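You operate a simulated robot arm through the tools that you are given. There is no shell and no other tool.

You run a simulated robot arm. Do the job below in one go: nothing can be reset, and whatever is moved stays where it is left.

## Task
Oil the patch on lower block 72 from the green tray and store it in the extras drawer.
Fine: clamp it in the blue holder, use the cream cloth and felt pad; cloth back, holder lever free, drawer shut. Where these are worked on the way, their far stop is far enough and under half their travel is too little: holder lever. A coat counts when it lies all over at full strength: go over it till it gets no stronger.

It is judged by the outcome, as a careful person would: the job done as asked, and still so three seconds after it is handed in. It fails if anything else is knocked over, pushed out of place, dropped, spilled or broken. Flat cloth is picked up by pressing the open fingertips on it (5 to 10 N) and closing them slowly along it; thin cloth reads only 2 to 8 mm in the jaws.

## Robot
A 7-joint arm with a two-finger parallel gripper, fixed in place. Base frame: the origin is on the floor under the middle of its stand, x ahead of it, y to its left, z up; the work surface is at about z = 0.85. Units: m, degrees, N and s.
It reaches about 1.524 m from its shoulder. Its first joint turns from -149.0 to 149.0 degrees. Payload 3.5 kg.
The tool frame sits at the grasp point between the pads (the TCP): z along the fingers, y along the line on which they close. The tips reach 0.023 m beyond it. The gripper opens to 0.094 m. The fingers are 0.038 m wide and 0.01 m thick; the gripper's body (0.054 by 0.096 m) begins 0.039 m behind the TCP.
Orientation is that of the tool frame in the base frame, as [roll, pitch, yaw] about the fixed x, y, z axes, in that order (R = Rz(yaw) Ry(pitch) Rx(roll)). With the fingers straight down and closing along the base's y, the tool's x points along the base's -x, its y along +y and its z along -z.

## Interface
- The arm moves only by the tool apply_moves. Its arguments are lists of equal length, an entry for each row: "xyz": the shift along the tool's x, y, z in units of 500 mm (1.0 is 500 mm), a list of three; "turn": the turn, a rotation vector about the tool's x, y, z in units of 180 degrees (1.0 is 180 degrees), a list of three; "jaw": the finger opening in m, from 0 to 0.094. In form: {"xyz": [[x, y, z], ...], "turn": [[wx, wy, wz], ...], "jaw": [jaw, ...]}. A call has 1 to 20 rows; each row is the pose to reach, as a shift and turn from the pose commanded when the call began, along the tool's axes at that moment. A call with a number of a shift or a turn outside -1 to 1 is refused whole. Rows are played at 5 a second. More than 0.05 m and 8.6 degrees between two rows, or a gripper value outside its range, and nothing of the call is played. Where a pose cannot be reached the arm comes as near as it can. A force on the tool above 40 N (or 10 N above the force at the start of the call, whichever is more), or a blocked arm, ends the call early, and 0.2 s more pass. The fingers move at their own pace (about 0.153 m/s each) and stop on an object; they squeeze with about 44 N. The grip force told is the motor's: it shows also when the fingers shut on nothing. Time passes only in rows, and 0.2 s behind the last, so rows that repeat a pose let the fingers close. The reply holds the time, the measured pose of the TCP, the force on the tool along the base axes, the opening and the grip force, in the units named above and with some noise, with the torque about the TCP (base axes, N m) and any sound that the robot's microphone picked up.
- Cameras (640 x 400 px; columns grow to the right, rows downward): "scene" is fixed at [0.05, 0.5003, 1.6503]; the picture's right is [0.60, -0.80, 0.00], its down [-0.68, -0.51, -0.53] and it looks along [0.42, 0.32, -0.85] (base axes); focal length 214 px, centre (320, 200). "wrist" rides on the gripper at [0.087, 0.016, -0.074] in the tool frame; the picture's right is [-0.18, 0.98, 0.00], its down [-0.58, -0.11, -0.81] and it looks along [-0.79, -0.15, 0.59] (tool axes); focal length 243 px, centre (320, 200).
- get_image(camera): a new picture of that camera. It takes no simulated time.
- measure_at(camera, pixels): for up to 12 pixels [column, row] of the newest picture of that camera ("zoom" is the newest enlarged one), the place [x, y, z] in the base frame of the surface seen there, good to about 0.002 m. It takes no simulated time.
- enlarge(camera, box): a new picture of the part [left, top, right, bottom] of that camera's present view, enlarged. It takes no simulated time.
- sign_off(): hands the job in; it is judged then, once.

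Leave the gripper open and the arm clear of the work at the hand-in unless told otherwise.

The tools are called as name(argument=value, ...) on one line, values as JSON. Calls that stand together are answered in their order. apply_moves: Moves the arm, as the interface text tells. Its arguments: {"type":"object","properties":{"xyz":{"type":"array"},"turn":{"type":"array"},"jaw":{"type":"array"}},"required":["xyz","turn","jaw"]} The other tools are called the same way: get_image (camera) takes a picture; measure_at (camera, pixels) gives the place of the surface under pixels of a picture; enlarge (camera, box) takes an enlarged picture of a part of a camera's view; sign_off () hands the job in.

At the start:

```text
clock: 0.0
tcp_pos: [0.6949, 0.849, 1.2622]
tool_rot: [180.0, 0.0, -180.0]
force: [0.0, -0.8, 0.2]
moment: [0.02, 0.04, 0.0]
grip_width: 0.0941
gripper_force: 0.2
```

scene: 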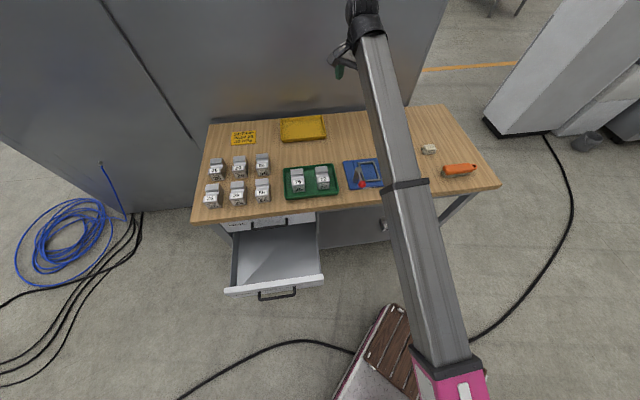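
wrist: 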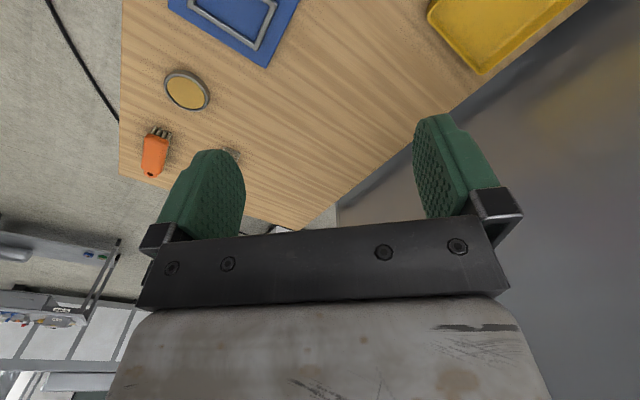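

I'll start by looking closely at the bench: the left part (blocks, sign, drawers) and the right part (green tray, blue holder, orange tool).

enlarge(camera="scene", box=[190, 110, 350, 210])

enlarge(camera="scene", box=[270, 140, 400, 220])

enlarge(camera="scene", box=[390, 120, 510, 200])

enlarge(camera="scene", box=[200, 190, 400, 310])

```text
4.00 times, centred on (270, 160) of scene
```

zoom: 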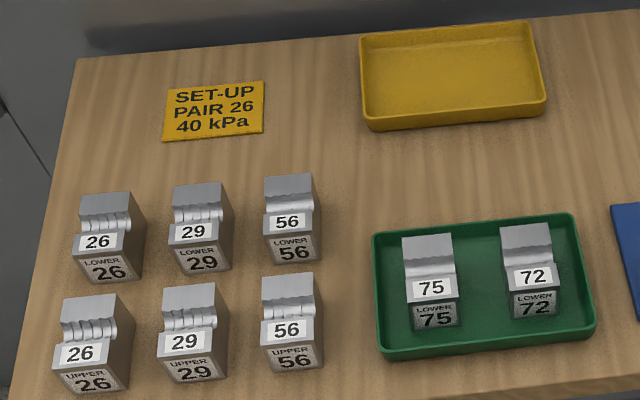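

```text
4.92 times, centred on (335, 180) of scene
```

zoom: 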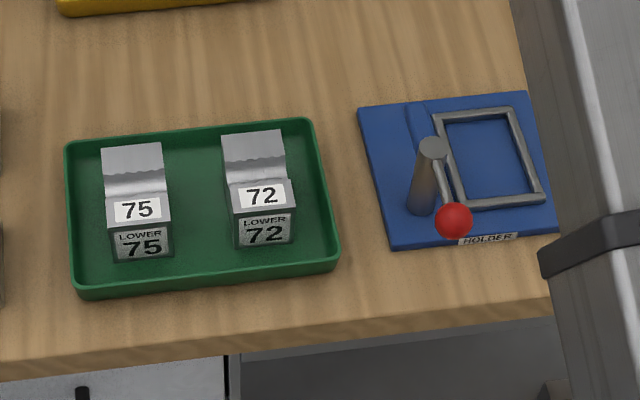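

```text
5.00 times, centred on (450, 160) of scene
```

zoom: 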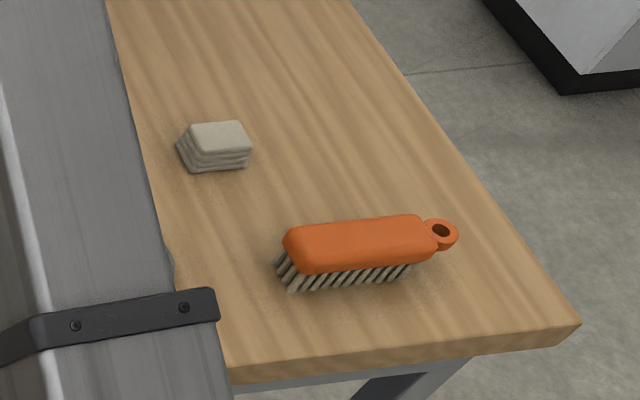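

```text
3.20 times, centred on (300, 250) of scene
```

zoom: 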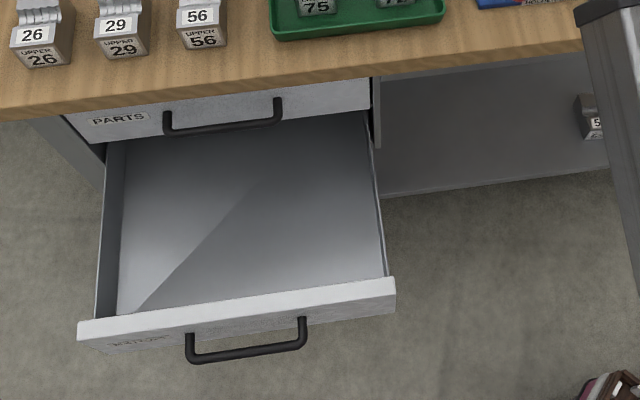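

The open lower drawer's label isn't readable yet. I'll measure the bench items: green tray blocks (298,183), (323,180), holder (372,172), cloth (430,149), brush (458,170), drawer front (275,285), bench corners.

get_image(camera="scene")

measure_at(camera="scene", pixels=[[212, 126], [196, 218], [440, 110], [497, 186], [430, 147], [458, 169], [320, 172], [323, 182], [362, 183], [300, 130], [275, 283], [277, 295]])

get_image(camera="wrist")

measure_at(camera="wrist", pixels=[[187, 90], [165, 90], [210, 90], [187, 71], [187, 107], [155, 150], [285, 230], [230, 30], [245, 10]])

```text
taken
```

scene: 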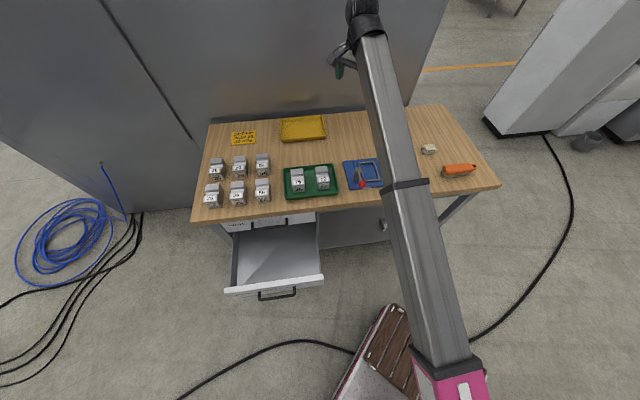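

```text
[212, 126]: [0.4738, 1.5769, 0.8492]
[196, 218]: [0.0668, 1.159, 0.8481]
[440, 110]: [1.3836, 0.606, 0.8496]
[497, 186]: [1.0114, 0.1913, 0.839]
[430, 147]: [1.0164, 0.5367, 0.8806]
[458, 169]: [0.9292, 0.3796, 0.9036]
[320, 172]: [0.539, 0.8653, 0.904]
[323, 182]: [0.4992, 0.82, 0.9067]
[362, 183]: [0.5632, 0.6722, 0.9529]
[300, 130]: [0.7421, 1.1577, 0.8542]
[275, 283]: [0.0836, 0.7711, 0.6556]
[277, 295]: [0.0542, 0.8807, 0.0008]
```

```text
taken
```

wrist: 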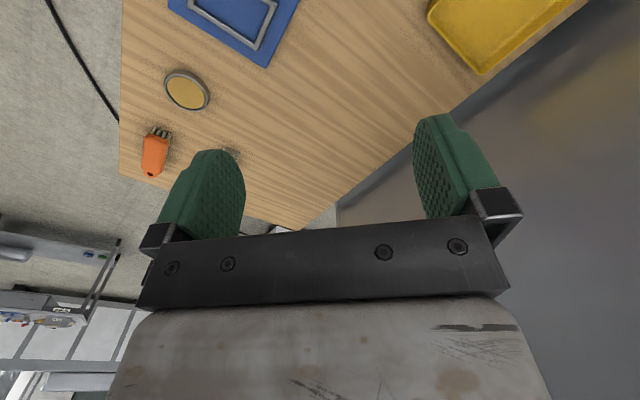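

```text
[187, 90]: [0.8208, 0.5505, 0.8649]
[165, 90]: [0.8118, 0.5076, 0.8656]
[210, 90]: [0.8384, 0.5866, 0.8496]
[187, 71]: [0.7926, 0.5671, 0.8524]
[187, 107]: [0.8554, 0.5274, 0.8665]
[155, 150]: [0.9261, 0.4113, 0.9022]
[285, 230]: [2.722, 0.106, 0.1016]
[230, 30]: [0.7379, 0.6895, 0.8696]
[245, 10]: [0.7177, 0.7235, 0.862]
```

The bench runs along about (0.70,-0.71) with its front facing the robot. I'll zoom in further on block 72 at (322,178) and the drawer front and cloth.

enlarge(camera="scene", box=[306, 162, 338, 182])

measure_at(camera="zoom", pixels=[[200, 100], [420, 85], [215, 220], [440, 215], [235, 380], [300, 330], [420, 330], [520, 100], [100, 100], [310, 150], [310, 190], [330, 270]])

enlarge(camera="scene", box=[340, 150, 390, 194])

enlarge(camera="scene", box=[416, 138, 444, 158])

enlarge(camera="scene", box=[220, 270, 330, 310])

enlarge(camera="wrist", box=[120, 0, 320, 125])

```text
16.00 times, centred on (322, 172) of scene
```

zoom: 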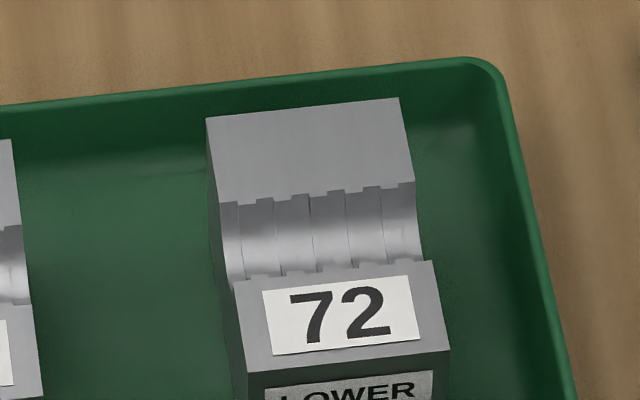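

```text
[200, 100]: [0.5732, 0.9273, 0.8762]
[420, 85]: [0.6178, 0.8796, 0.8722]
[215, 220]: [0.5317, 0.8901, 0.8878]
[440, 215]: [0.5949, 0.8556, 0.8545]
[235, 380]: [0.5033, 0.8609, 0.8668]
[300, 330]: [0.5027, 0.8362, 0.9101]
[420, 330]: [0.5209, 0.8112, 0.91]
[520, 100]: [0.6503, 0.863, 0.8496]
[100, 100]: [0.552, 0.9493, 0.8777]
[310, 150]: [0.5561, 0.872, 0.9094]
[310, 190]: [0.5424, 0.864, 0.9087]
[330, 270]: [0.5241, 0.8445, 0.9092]
```

```text
9.09 times, centred on (365, 172) of scene
```

zoom: 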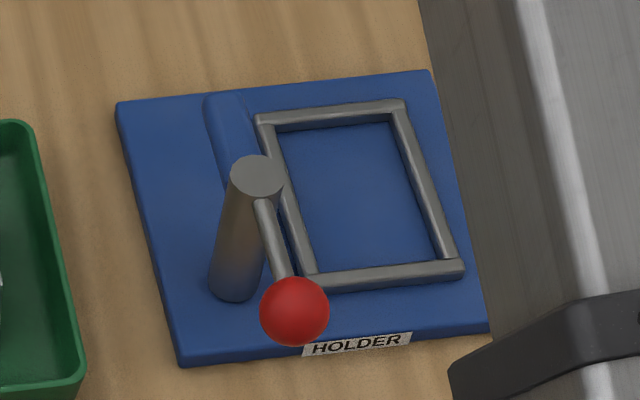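

```text
16.00 times, centred on (430, 148) of scene
```

zoom: 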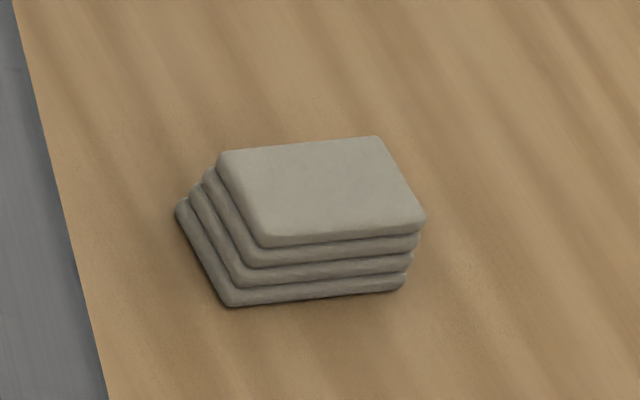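

```text
5.82 times, centred on (275, 290) of scene
```

zoom: 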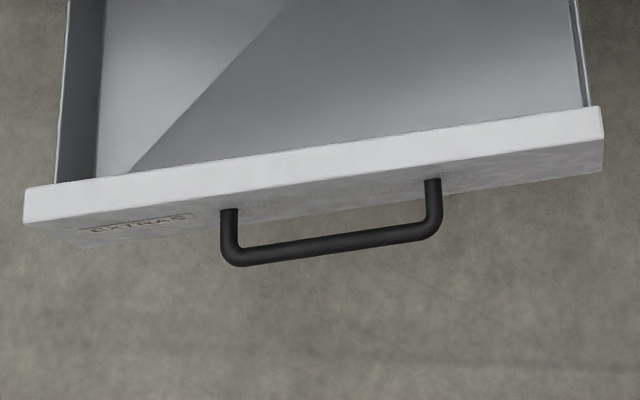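

```text
3.20 times, centred on (220, 62) of wrist
```

zoom: 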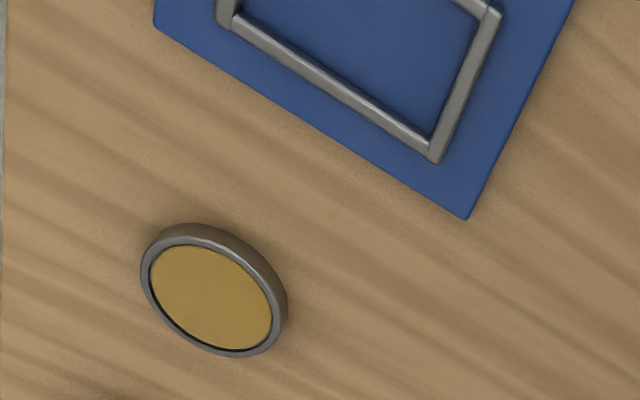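

The open lower drawer is "EXTRAS". I see the holder with an upright post, a red-ball lever pointing to the front, and a frame. Now I'll measure the holder geometry in the zoom picture.

enlarge(camera="scene", box=[340, 150, 390, 194])

measure_at(camera="zoom", pixels=[[125, 108], [182, 358], [488, 326], [428, 78], [256, 178], [294, 312], [264, 122], [398, 106], [458, 268], [318, 285], [350, 200], [235, 290]])

enlarge(camera="scene", box=[416, 138, 444, 158])

measure_at(camera="zoom", pixels=[[225, 160], [375, 143], [415, 215], [270, 238], [320, 190], [190, 215], [232, 298], [400, 283], [130, 200], [450, 300]])

```text
9.09 times, centred on (365, 172) of scene
```

zoom: 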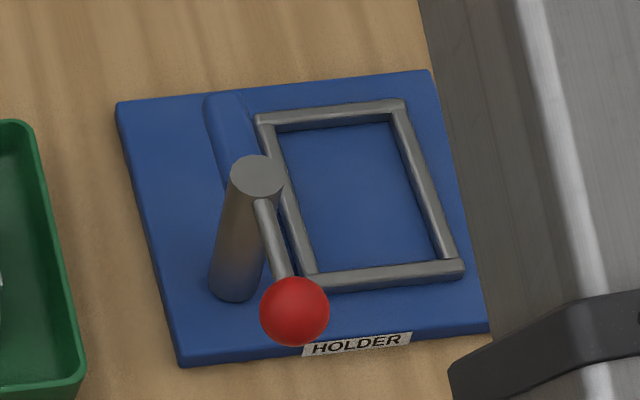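

```text
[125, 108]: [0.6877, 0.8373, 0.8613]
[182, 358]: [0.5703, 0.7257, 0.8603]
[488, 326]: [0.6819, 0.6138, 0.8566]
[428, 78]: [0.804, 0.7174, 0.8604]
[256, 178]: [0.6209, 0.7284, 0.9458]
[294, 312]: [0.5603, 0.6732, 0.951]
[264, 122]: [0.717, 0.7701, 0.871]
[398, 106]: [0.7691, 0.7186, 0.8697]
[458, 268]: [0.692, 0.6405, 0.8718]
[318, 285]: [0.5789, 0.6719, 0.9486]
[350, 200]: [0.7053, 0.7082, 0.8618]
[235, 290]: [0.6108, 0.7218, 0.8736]
```

```text
16.00 times, centred on (430, 148) of scene
```

zoom: 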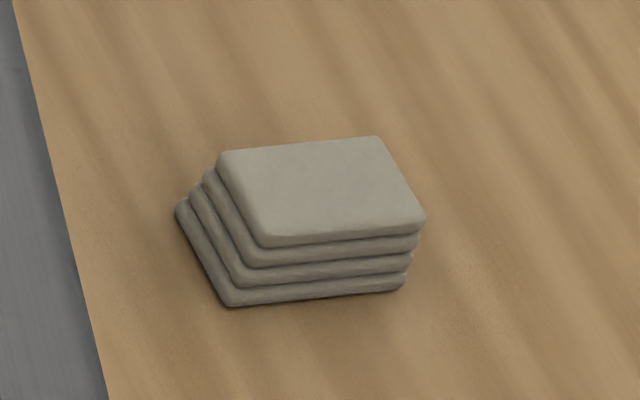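

```text
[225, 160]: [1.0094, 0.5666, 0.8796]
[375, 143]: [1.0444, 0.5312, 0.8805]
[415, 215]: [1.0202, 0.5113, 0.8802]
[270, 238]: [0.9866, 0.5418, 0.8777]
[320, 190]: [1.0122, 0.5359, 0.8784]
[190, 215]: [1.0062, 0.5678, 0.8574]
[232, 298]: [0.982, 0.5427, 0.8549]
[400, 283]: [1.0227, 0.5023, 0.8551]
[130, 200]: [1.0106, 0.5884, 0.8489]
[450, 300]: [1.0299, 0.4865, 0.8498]
```

Holder frame centre is about (0.704,0.705), plate at z≈0.861, rails at z≈0.871, post top (0.621,0.728,0.946), ball (0.56,0.675,0.95). Next I turn the tool 45° to line up with the bench and come nearer the holder for a close look.

apply_moves(xyz=[[0.019, -0.05, 0.0415], [0.0375, -0.1, 0.083], [0.056, -0.15, 0.1245], [0.075, -0.2, 0.166], [0.094, -0.25, 0.2075], [0.1125, -0.3, 0.249], [0.131, -0.35, 0.2905], [0.15, -0.4, 0.332], [0.15, -0.4, 0.332]], turn=[[0, 0, -0.03125], [0, 0, -0.0625], [0, 0, -0.09375], [0, 0, -0.125], [0, 0, -0.15625], [0, 0, -0.1875], [0, 0, -0.21875], [0, 0, -0.25], [0, 0, -0.25]], jaw=[0.094, 0.094, 0.094, 0.094, 0.094, 0.094, 0.094, 0.094, 0.094])

get_image(camera="scene")

get_image(camera="wrist")

```text
clock: 2.0
tcp_pos: [0.6187, 0.6481, 1.0952]
tool_rot: [-179.9, 0.0, -134.9]
force: [-0.7, 0.2, -0.2]
moment: [0.0, -0.02, -0.02]
grip_width: 0.0941
gripper_force: 0.0
```

```text
taken
```

scene: 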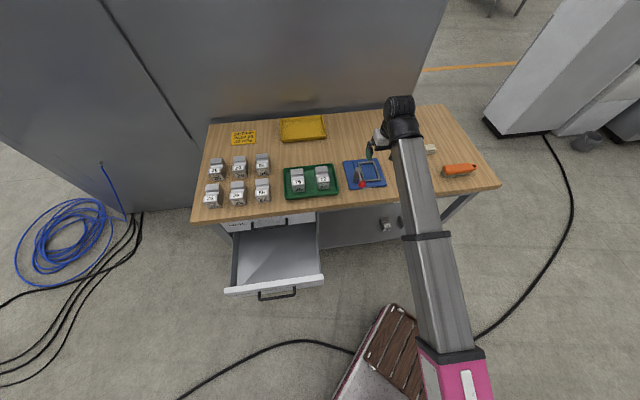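

```text
taken
```

wrist: 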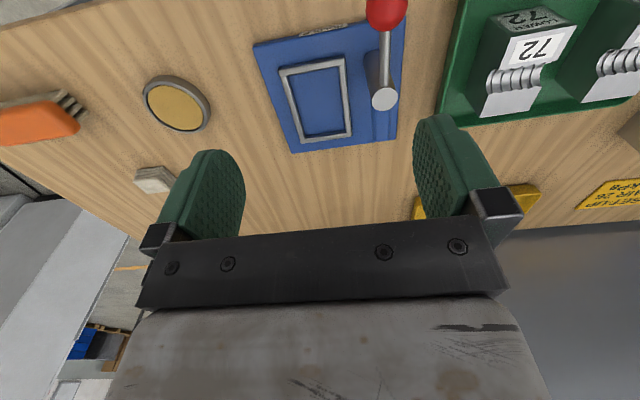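

Now the wrist camera sees holder (325,90), felt pad (177,103), cloth (155,178), tray blocks (520,70). I zoom and measure.

enlarge(camera="wrist", box=[240, 0, 430, 160])

measure_at(camera="wrist", pixels=[[283, 72], [343, 61], [350, 133], [299, 141], [320, 100], [383, 98], [386, 12], [386, 50], [295, 151], [395, 137], [257, 46], [390, 122]])

enlarge(camera="wrist", box=[440, 0, 640, 130])

measure_at(camera="zoom", pixels=[[135, 360], [265, 350], [155, 230], [270, 215], [210, 90], [310, 100], [430, 85], [205, 260], [230, 180], [210, 320], [60, 330], [300, 365]])

enlarge(camera="wrist", box=[90, 50, 250, 200])

measure_at(camera="wrist", pixels=[[177, 104], [150, 100], [205, 112], [180, 82], [172, 126], [155, 180], [140, 176], [172, 170], [40, 125], [70, 100]])

```text
2.50 times, centred on (335, 80) of wrist
```

zoom: 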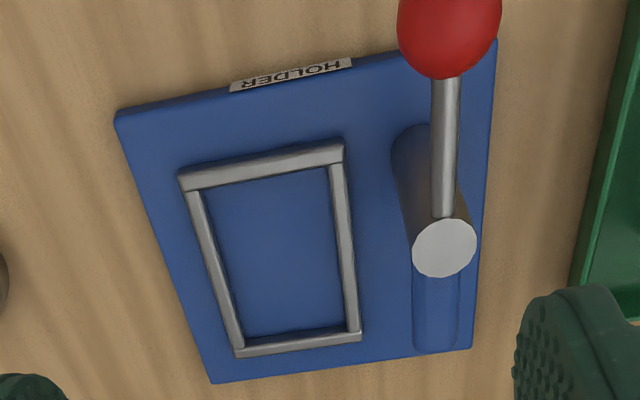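

```text
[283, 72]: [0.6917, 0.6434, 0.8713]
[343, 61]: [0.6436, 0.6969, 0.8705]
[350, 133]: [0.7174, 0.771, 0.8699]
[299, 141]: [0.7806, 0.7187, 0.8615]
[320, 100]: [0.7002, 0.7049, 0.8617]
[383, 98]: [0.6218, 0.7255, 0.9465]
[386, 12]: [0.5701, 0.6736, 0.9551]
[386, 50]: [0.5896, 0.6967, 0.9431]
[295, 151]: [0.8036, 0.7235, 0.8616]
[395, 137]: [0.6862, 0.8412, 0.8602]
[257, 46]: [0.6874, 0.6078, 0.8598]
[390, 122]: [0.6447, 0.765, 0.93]
```

```text
3.08 times, centred on (540, 65) of wrist
```

zoom: 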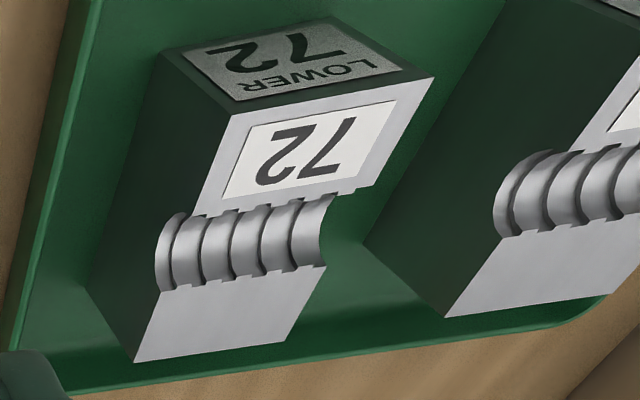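

```text
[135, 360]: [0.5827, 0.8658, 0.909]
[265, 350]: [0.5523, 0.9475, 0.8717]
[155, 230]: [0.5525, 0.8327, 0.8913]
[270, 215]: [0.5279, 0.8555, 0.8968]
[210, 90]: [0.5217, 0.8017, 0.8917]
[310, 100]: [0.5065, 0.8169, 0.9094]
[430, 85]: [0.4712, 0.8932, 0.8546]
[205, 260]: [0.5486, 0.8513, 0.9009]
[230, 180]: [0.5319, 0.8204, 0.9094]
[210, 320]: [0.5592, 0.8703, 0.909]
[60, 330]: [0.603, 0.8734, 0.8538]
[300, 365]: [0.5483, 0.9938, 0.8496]
```

```text
2.67 times, centred on (170, 125) of wrist
```

zoom: 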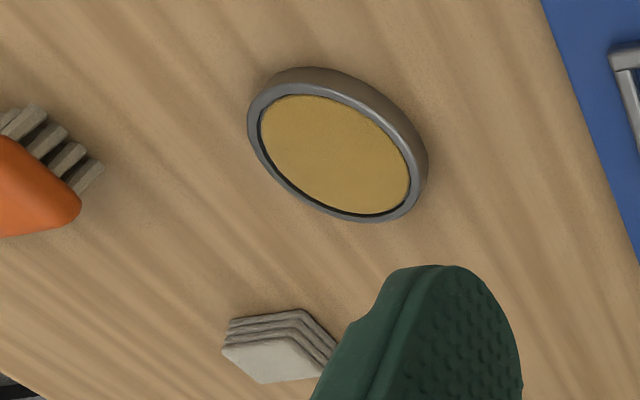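

```text
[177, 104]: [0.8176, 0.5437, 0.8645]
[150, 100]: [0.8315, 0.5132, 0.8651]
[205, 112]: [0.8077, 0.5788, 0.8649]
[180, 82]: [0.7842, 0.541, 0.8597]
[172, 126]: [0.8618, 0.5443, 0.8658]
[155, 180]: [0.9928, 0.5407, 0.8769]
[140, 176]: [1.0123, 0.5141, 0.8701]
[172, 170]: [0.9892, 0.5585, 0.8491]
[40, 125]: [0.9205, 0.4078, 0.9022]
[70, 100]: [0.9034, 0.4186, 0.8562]
```

The holder's lever is over a blue pedestal at the left of the frame. I need to find the patch on block 72: zoom tighter on its top face at wrist (510,70).

enlarge(camera="wrist", box=[465, 5, 580, 122])

enlarge(camera="scene", box=[312, 163, 332, 192])

enlarge(camera="scene", box=[252, 152, 276, 178])

enlarge(camera="scene", box=[378, 212, 398, 236])

```text
3.42 times, centred on (522, 64) of wrist
```

zoom: 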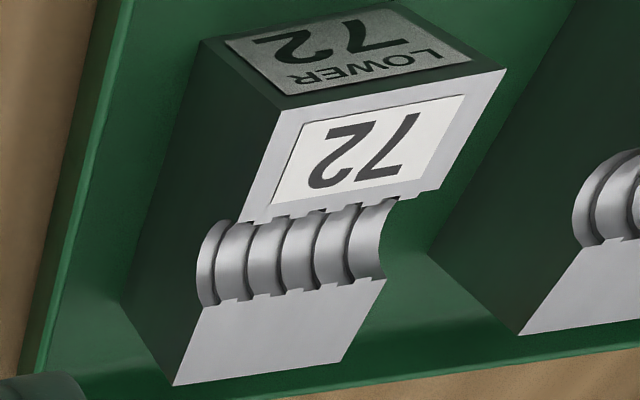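

```text
13.79 times, centred on (322, 178) of scene
```

zoom: 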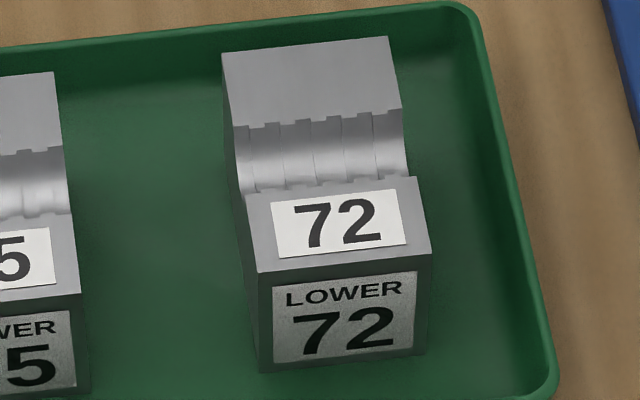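

```text
15.38 times, centred on (264, 165) of scene
```

zoom: 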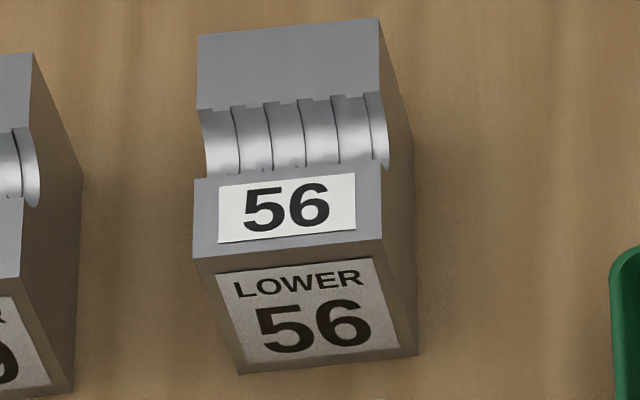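

```text
16.00 times, centred on (388, 224) of scene
```

zoom: 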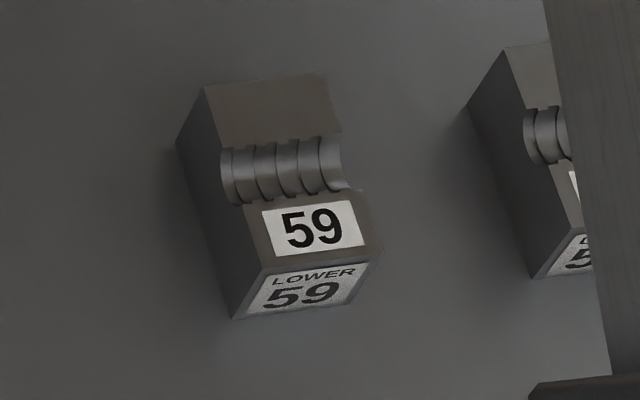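

I'll measure block 72's top corners accurately in a tight zoom of the scene camera, points just inside the edges.

enlarge(camera="scene", box=[312, 163, 332, 192])

measure_at(camera="zoom", pixels=[[225, 58], [384, 42], [262, 266], [425, 247], [240, 122], [398, 106], [255, 195], [410, 178], [320, 120], [320, 150], [330, 180], [310, 85]])

measure_at(camera="zoom", pixels=[[270, 362], [422, 345], [500, 340], [150, 150], [470, 60], [440, 10], [540, 380], [225, 380], [480, 200], [120, 60]])

```text
13.79 times, centred on (322, 178) of scene
```

zoom: 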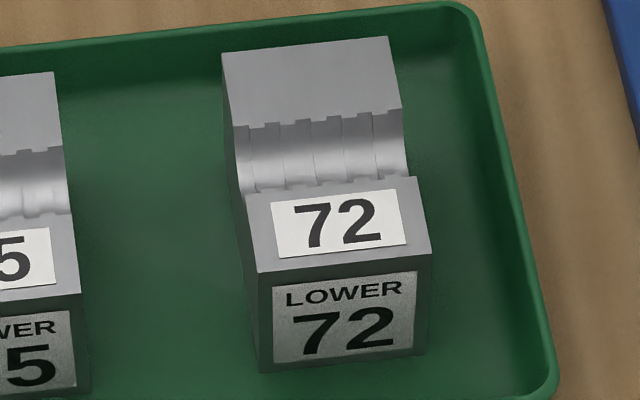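

```text
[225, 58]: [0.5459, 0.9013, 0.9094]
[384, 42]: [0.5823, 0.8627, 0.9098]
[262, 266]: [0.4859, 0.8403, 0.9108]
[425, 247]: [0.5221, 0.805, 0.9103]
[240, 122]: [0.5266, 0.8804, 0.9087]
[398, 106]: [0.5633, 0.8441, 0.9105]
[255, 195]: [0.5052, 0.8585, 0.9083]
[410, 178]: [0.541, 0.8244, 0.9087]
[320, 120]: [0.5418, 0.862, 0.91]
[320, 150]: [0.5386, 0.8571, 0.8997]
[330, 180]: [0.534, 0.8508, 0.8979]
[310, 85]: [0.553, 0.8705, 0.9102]
```

```text
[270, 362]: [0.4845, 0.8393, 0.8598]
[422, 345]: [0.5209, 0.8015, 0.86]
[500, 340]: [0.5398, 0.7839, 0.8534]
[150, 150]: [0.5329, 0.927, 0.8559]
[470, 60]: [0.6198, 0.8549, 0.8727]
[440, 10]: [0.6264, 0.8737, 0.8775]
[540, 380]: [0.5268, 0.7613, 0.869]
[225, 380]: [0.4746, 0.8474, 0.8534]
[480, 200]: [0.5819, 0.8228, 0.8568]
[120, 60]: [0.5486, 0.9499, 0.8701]
```

Block 72: top centre (0.534,0.852), 0.053 wide (across) × 0.086 deep, top z=0.910, bottom z=0.8535. I'll bring the wrist camera right above it to identify the patch.

apply_moves(xyz=[[-0.005, 0.087, 0.004], [-0.011, 0.174, 0.008], [-0.016, 0.26, 0.012], [-0.022, 0.347, 0.016], [-0.027, 0.434, 0.02], [-0.027, 0.434, 0.02]], turn=[[0, 0, 0], [0, 0, 0], [0, 0, 0], [0, 0, 0], [0, 0, 0], [0, 0, 0]], jaw=[0.094, 0.094, 0.094, 0.094, 0.094, 0.094])

get_image(camera="wrist")

enlarge(camera="wrist", box=[240, 30, 400, 130])

```text
clock: 3.4
tcp_pos: [0.4744, 0.8122, 1.0853]
tool_rot: [-179.9, 0.1, -135.1]
force: [-0.3, 0.6, 0.3]
moment: [0.0, -0.01, -0.01]
grip_width: 0.0941
gripper_force: 0.1
```

```text
taken
```

wrist: 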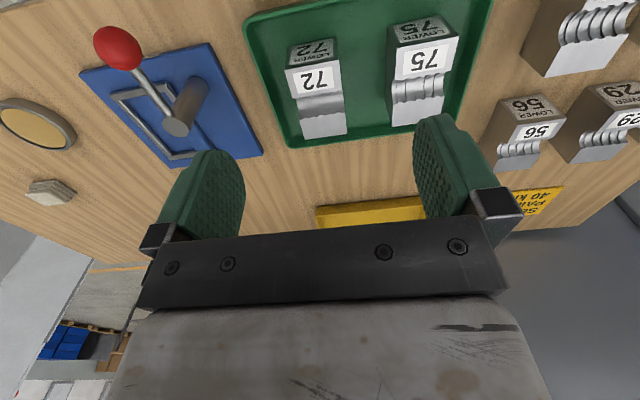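

```text
4.00 times, centred on (320, 80) of wrist
```

zoom: 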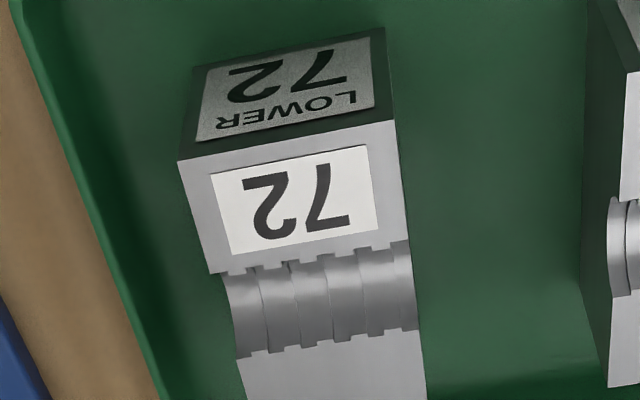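

No other mark is visible: the block has a label strip, the grooved channel and a bare flat at the back of its top. I'll now go above block 72 with the jaws at 0.07 m and stop at z=0.97 to check alignment.

apply_moves(xyz=[[-0.0353, -0.007, 0.0577], [-0.0706, -0.0139, 0.1153], [-0.1059, -0.0209, 0.173], [-0.1412, -0.0278, 0.2306], [-0.1412, -0.0278, 0.2306]], turn=[[0, 0, 0], [0, 0, 0], [0, 0, 0], [0, 0, 0], [0, 0, 0]], jaw=[0.07, 0.07, 0.07, 0.07, 0.07])

get_image(camera="wrist")

enlarge(camera="scene", box=[280, 130, 360, 210])

```text
clock: 4.6
tcp_pos: [0.5365, 0.8522, 0.9702]
tool_rot: [-180.0, 0.0, -135.0]
force: [0.4, -0.8, 0.5]
moment: [-0.01, -0.01, 0.02]
grip_width: 0.07
gripper_force: 0.2
```

```text
taken
```

wrist: 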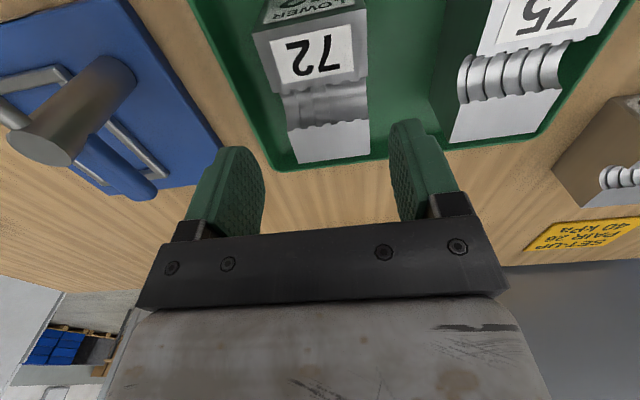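

```text
5.00 times, centred on (320, 170) of scene
```

zoom: 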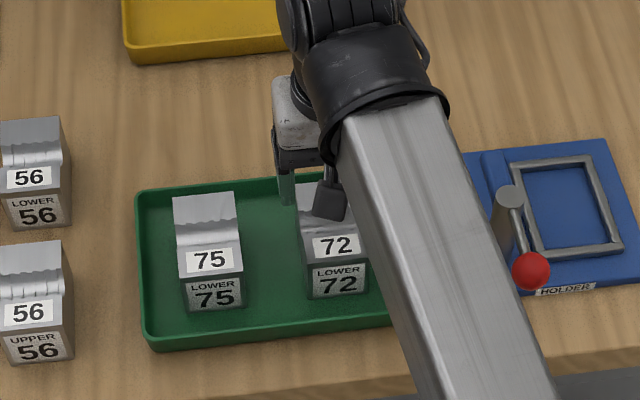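

I check the block's position from this nearer view before descending: top corners at wrist (300,160), (368,150), (268,65) etc.

measure_at(camera="wrist", pixels=[[300, 160], [368, 151], [290, 132], [366, 122], [256, 36], [364, 14], [282, 92], [364, 80]])

```text
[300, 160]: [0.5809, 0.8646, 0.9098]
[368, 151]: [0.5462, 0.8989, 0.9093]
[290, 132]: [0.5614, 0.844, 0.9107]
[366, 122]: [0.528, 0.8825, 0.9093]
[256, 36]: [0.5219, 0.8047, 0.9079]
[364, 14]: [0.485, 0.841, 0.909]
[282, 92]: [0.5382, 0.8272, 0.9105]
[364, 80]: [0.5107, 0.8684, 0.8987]
```

Consistent: block centre (0.5335,0.852), TCP is over it. I descend 75 mm to z≈0.895, then close on the block's sides.

apply_moves(xyz=[[0.002, 0.002, 0.04], [0.003, 0.003, 0.08], [0.003, 0.003, 0.115], [0.003, 0.003, 0.15], [0.003, 0.003, 0.15]], turn=[[0, 0, 0], [0, 0, 0], [0, 0, 0], [0, 0, 0], [0, 0, 0]], jaw=[0.07, 0.07, 0.07, 0.07, 0.07])

get_image(camera="wrist")

```text
clock: 5.8
tcp_pos: [0.5342, 0.8519, 0.8951]
tool_rot: [-180.0, -0.1, -135.0]
force: [-0.1, 0.5, -0.3]
moment: [-0.01, 0.04, -0.01]
grip_width: 0.0701
gripper_force: 0.1
```

```text
taken
```

wrist: 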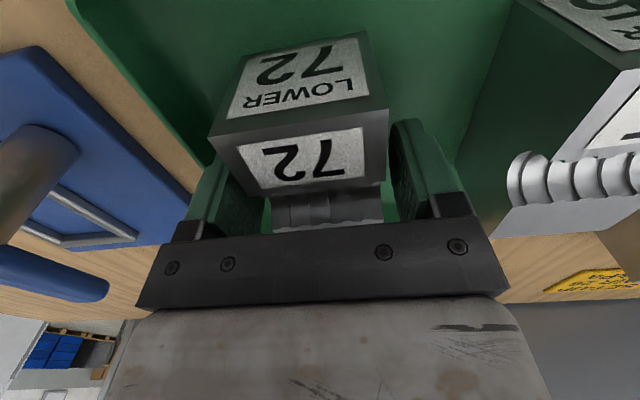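

Fingers straddle block 72 evenly and free. Now I close the jaws on it.

apply_moves(xyz=[[0, 0, 0], [0, 0, 0], [0, 0, 0], [0, 0, 0]], turn=[[0, 0, 0], [0, 0, 0], [0, 0, 0], [0, 0, 0]], jaw=[0.06, 0.045, 0.04, 0.04])

```text
clock: 6.8
tcp_pos: [0.5332, 0.8517, 0.8952]
tool_rot: [180.0, 0.0, -135.0]
force: [-1.2, 0.4, -0.2]
moment: [0.09, 0.0, 0.0]
grip_width: 0.0549
gripper_force: 43.6
```

Gripped at 54.9 mm with 43.6 N. I lift it straight up 90 mm.

apply_moves(xyz=[[0, 0, -0.04], [0, 0, -0.09], [0, 0, -0.14], [0, 0, -0.18], [0, 0, -0.18]], turn=[[0, 0, 0], [0, 0, 0], [0, 0, 0], [0, 0, 0], [0, 0, 0]], jaw=[0.04, 0.04, 0.04, 0.04, 0.04])

get_image(camera="wrist")

get_image(camera="scene")

```text
clock: 8.0
tcp_pos: [0.5328, 0.8517, 0.9841]
tool_rot: [-180.0, 0.1, -135.0]
force: [0.0, 0.0, -6.5]
moment: [-0.03, 0.02, 0.0]
grip_width: 0.0547
gripper_force: 44.1
```

```text
taken
```

wrist: 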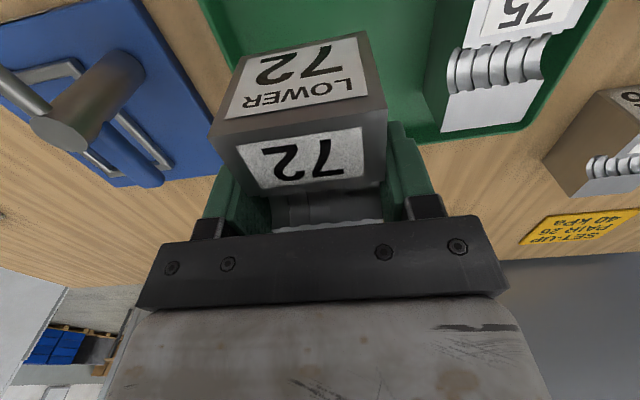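

```text
taken
```

scene: 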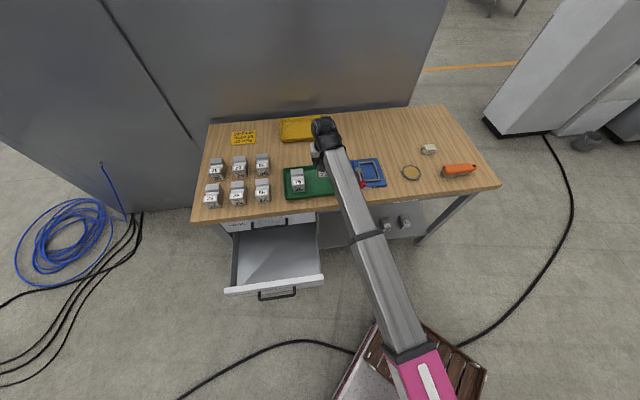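

Block is held firmly (6.5 N weight) and clear of the tray. The scene view now shows the holder frame; I zoom to measure its inner edges exactly.

enlarge(camera="scene", box=[346, 154, 390, 190])

```text
11.11 times, centred on (368, 172) of scene
```

zoom: 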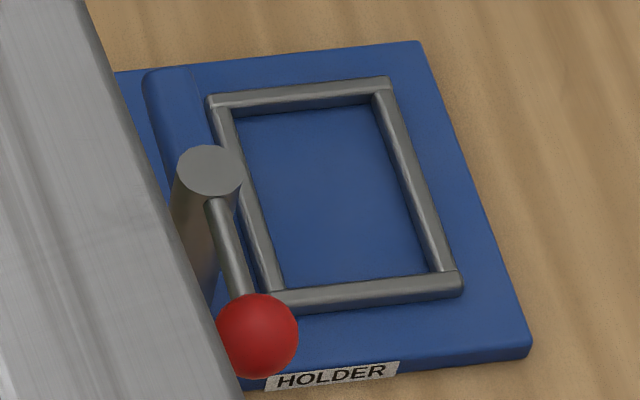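

measure_at(camera="zoom", pixels=[[214, 98], [388, 81], [459, 278], [290, 297], [240, 120], [366, 107], [426, 270], [286, 285], [300, 92], [300, 105], [370, 275], [375, 292]])

measure_at(camera="zoom", pixels=[[395, 200], [412, 195], [405, 198], [255, 200], [265, 215], [300, 200], [300, 112], [360, 268], [408, 205], [385, 200]])

```text
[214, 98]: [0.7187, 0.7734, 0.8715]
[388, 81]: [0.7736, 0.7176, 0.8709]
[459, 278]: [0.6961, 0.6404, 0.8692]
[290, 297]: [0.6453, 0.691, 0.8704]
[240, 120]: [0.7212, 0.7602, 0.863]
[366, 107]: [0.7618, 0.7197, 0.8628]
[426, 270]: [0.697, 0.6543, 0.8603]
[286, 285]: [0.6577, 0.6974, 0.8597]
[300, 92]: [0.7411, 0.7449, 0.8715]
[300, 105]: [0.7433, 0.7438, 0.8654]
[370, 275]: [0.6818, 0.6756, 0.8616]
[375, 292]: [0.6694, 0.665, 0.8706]
```

```text
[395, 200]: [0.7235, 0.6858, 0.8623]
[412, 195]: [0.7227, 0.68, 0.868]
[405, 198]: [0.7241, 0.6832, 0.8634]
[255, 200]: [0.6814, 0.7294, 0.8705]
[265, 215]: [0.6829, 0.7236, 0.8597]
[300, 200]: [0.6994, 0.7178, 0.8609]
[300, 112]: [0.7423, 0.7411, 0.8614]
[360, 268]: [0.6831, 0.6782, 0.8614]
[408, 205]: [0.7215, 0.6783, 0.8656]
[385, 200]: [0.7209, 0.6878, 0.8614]
```

Frame inner centre works out at about (0.707,0.707) with ~3 mm side play; plate at 0.8615. I lift higher to pass over the lever ball and carry the block to above the frame.

apply_moves(xyz=[[0, 0, -0.08], [0, 0, -0.16], [-0.007, -0.075, -0.16], [-0.014, -0.15, -0.16], [-0.021, -0.225, -0.16], [-0.028, -0.3, -0.16], [-0.035, -0.375, -0.16], [-0.042, -0.451, -0.16], [-0.042, -0.451, -0.16]], turn=[[0, 0, 0], [0, 0, 0], [0, 0, 0], [0, 0, 0], [0, 0, 0], [0, 0, 0], [0, 0, 0], [0, 0, 0], [0, 0, 0]], jaw=[0.04, 0.04, 0.04, 0.04, 0.04, 0.04, 0.04, 0.04, 0.04])

get_image(camera="wrist")

enlarge(camera="scene", box=[330, 130, 420, 200])

```text
clock: 10.0
tcp_pos: [0.7093, 0.7066, 1.0641]
tool_rot: [-179.9, -0.1, -134.9]
force: [-0.1, -0.5, -6.9]
moment: [0.02, -0.02, -0.02]
grip_width: 0.0549
gripper_force: 44.1
```

```text
taken
```

wrist: 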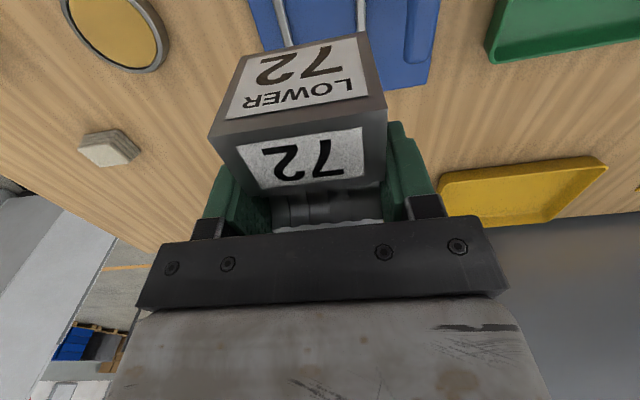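

```text
5.71 times, centred on (375, 165) of scene
```

zoom: 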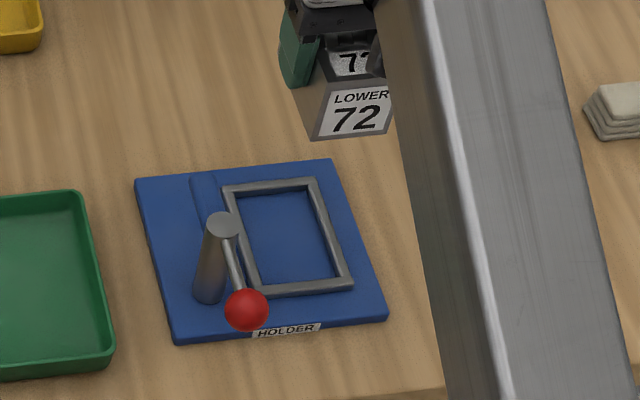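

Above the frame. I lower to TCP z≈0.925 (block bottom ~12 mm above the rails) and look.

apply_moves(xyz=[[0, 0, 0.07], [0, 0, 0.14], [0, 0, 0.21], [0, 0, 0.25], [0, 0, 0.278], [0, 0, 0.278]], turn=[[0, 0, 0], [0, 0, 0], [0, 0, 0], [0, 0, 0], [0, 0, 0], [0, 0, 0]], jaw=[0.04, 0.04, 0.04, 0.04, 0.04, 0.04])

get_image(camera="wrist")

enlarge(camera="scene", box=[340, 140, 400, 195])

```text
clock: 11.4
tcp_pos: [0.7095, 0.7077, 0.9261]
tool_rot: [-180.0, 0.1, -135.0]
force: [0.0, 0.0, -6.9]
moment: [0.02, -0.01, 0.03]
grip_width: 0.0549
gripper_force: 43.9
```

```text
taken
```

wrist: 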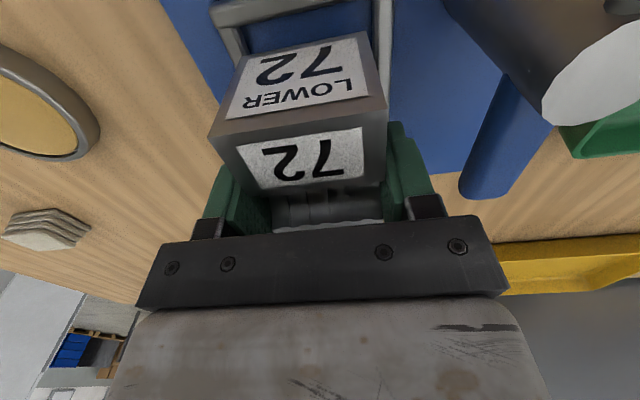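

```text
7.27 times, centred on (370, 168) of scene
```

zoom: 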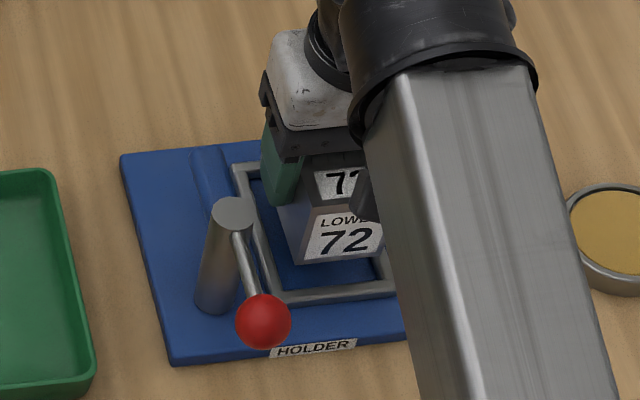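

I measure rails and block edges in this wrist view to verify centring before dropping in.

enlarge(camera="wrist", box=[200, 0, 420, 137])

measure_at(camera="wrist", pixels=[[230, 40], [240, 25], [234, 48], [383, 40], [376, 30], [390, 30], [290, 8], [290, 22], [250, 60], [362, 38], [305, 50], [300, 30]])

```text
2.91 times, centred on (310, 68) of wrist
```

zoom: 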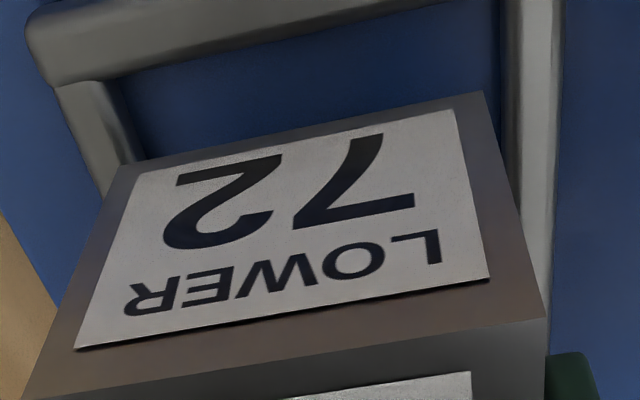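

```text
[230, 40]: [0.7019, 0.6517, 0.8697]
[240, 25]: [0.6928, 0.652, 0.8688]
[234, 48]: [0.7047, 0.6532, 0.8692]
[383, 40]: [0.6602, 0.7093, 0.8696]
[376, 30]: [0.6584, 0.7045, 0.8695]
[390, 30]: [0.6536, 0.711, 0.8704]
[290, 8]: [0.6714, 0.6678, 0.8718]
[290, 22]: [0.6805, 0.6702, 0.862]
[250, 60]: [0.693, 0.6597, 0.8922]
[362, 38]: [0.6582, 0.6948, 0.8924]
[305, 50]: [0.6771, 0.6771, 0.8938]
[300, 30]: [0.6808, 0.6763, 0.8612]
```

measure_at(camera="zoom", pixels=[[126, 172], [477, 100], [40, 385], [535, 310], [120, 100], [100, 80], [510, 120], [503, 60], [540, 60], [560, 60], [70, 100], [135, 150]])

```text
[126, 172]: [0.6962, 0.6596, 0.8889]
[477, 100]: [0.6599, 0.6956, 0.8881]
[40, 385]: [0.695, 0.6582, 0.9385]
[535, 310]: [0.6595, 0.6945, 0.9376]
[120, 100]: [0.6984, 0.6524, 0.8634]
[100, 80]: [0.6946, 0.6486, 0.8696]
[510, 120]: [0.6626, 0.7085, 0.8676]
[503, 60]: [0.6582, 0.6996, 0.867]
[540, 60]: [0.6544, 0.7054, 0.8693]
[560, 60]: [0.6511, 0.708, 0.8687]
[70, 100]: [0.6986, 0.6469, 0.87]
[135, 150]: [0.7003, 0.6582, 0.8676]
```

Block is centred in the frame within ~1 mm (rails inner ±30 mm, block ±26.5 mm; 5 mm front/back). I lower 21 mm slowly.

apply_moves(xyz=[[0, 0, 0.014], [0, 0, 0.028], [0, 0, 0.036], [0, 0, 0.042], [0, 0, 0.042]], turn=[[0, 0, 0], [0, 0, 0], [0, 0, 0], [0, 0, 0], [0, 0, 0]], jaw=[0.04, 0.04, 0.04, 0.04, 0.04])

```text
clock: 12.6
tcp_pos: [0.7087, 0.7076, 0.9059]
tool_rot: [179.9, 0.0, -134.9]
force: [0.1, 0.9, -7.4]
moment: [0.03, -0.02, -0.03]
grip_width: 0.0549
gripper_force: 44.0
```

Still carrying the full weight (−7.4 N), no contact. I creep down 2–4 mm more.

apply_moves(xyz=[[0, 0, 0.002], [0, 0, 0.004], [0, 0, 0.006], [0, 0, 0.006]], turn=[[0, 0, 0], [0, 0, 0], [0, 0, 0], [0, 0, 0]], jaw=[0.04, 0.04, 0.04, 0.04])

enlarge(camera="wrist", box=[200, 0, 420, 137])

```text
clock: 13.6
tcp_pos: [0.709, 0.7081, 0.9021]
tool_rot: [-179.9, 0.0, -135.0]
force: [1.8, -1.1, -2.4]
moment: [0.01, 0.09, 0.01]
grip_width: 0.0547
gripper_force: 43.7
```

```text
2.91 times, centred on (310, 68) of wrist
```

zoom: 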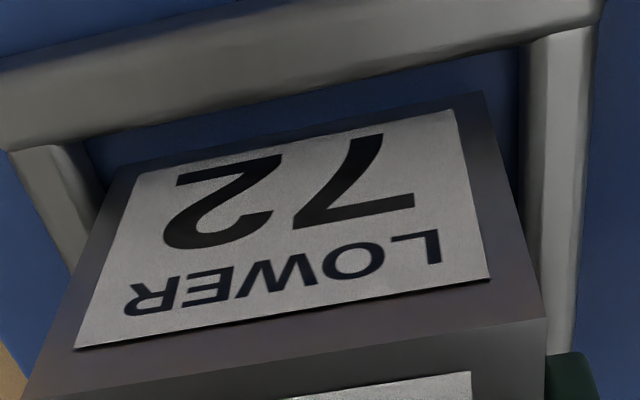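

Contact felt (weight reading dropped to −2.4 N). I press 0.5 mm more and open the jaws to 0.068 m.

apply_moves(xyz=[[0, 0, 0.001], [0, 0, 0.001], [0, 0, 0.001], [0, 0, 0.001], [0, 0, 0.001]], turn=[[0, 0, 0], [0, 0, 0], [0, 0, 0], [0, 0, 0], [0, 0, 0]], jaw=[0.04, 0.055, 0.06, 0.068, 0.068])

get_image(camera="wrist")

```text
clock: 14.8
tcp_pos: [0.7091, 0.7076, 0.9017]
tool_rot: [180.0, -0.1, -135.0]
force: [0.1, -0.9, 0.4]
moment: [0.0, 0.02, 0.0]
grip_width: 0.0679
gripper_force: 0.0
```

```text
taken
```

wrist: 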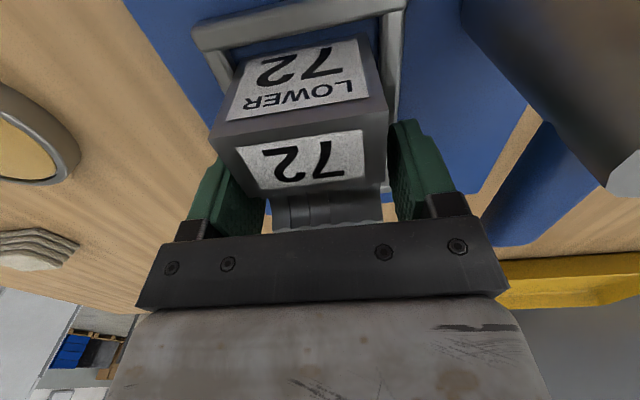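

The block sits on the plate inside the frame, jaws free. I rise straight up 160 mm.

apply_moves(xyz=[[0, 0, -0.05], [0, 0, -0.13], [0, 0, -0.21], [0, 0, -0.29], [0.02, 0, -0.32], [0.02, 0, -0.32]], turn=[[0, 0, 0], [0, 0, 0], [0, 0, 0], [0, 0, 0], [0, 0, 0], [0, 0, 0]], jaw=[0.068, 0.068, 0.068, 0.068, 0.068, 0.068])

get_image(camera="wrist")

enlarge(camera="scene", box=[330, 140, 410, 200])

```text
clock: 16.2
tcp_pos: [0.7019, 0.7026, 1.0628]
tool_rot: [-179.9, 0.0, -135.0]
force: [0.1, -0.3, 0.9]
moment: [0.0, 0.01, -0.02]
grip_width: 0.0676
gripper_force: 0.0
```

```text
taken
```

wrist: 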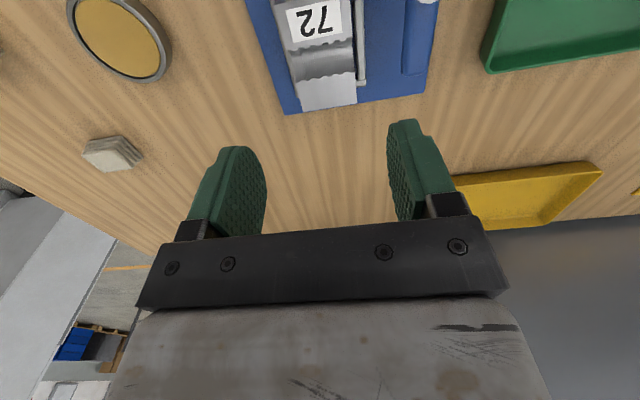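

```text
6.67 times, centred on (370, 170) of scene
```

zoom: 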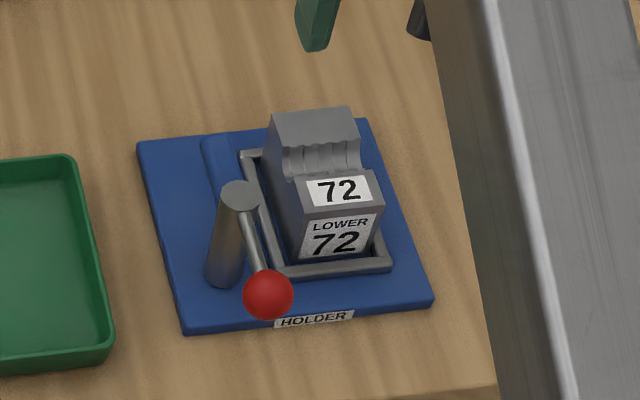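

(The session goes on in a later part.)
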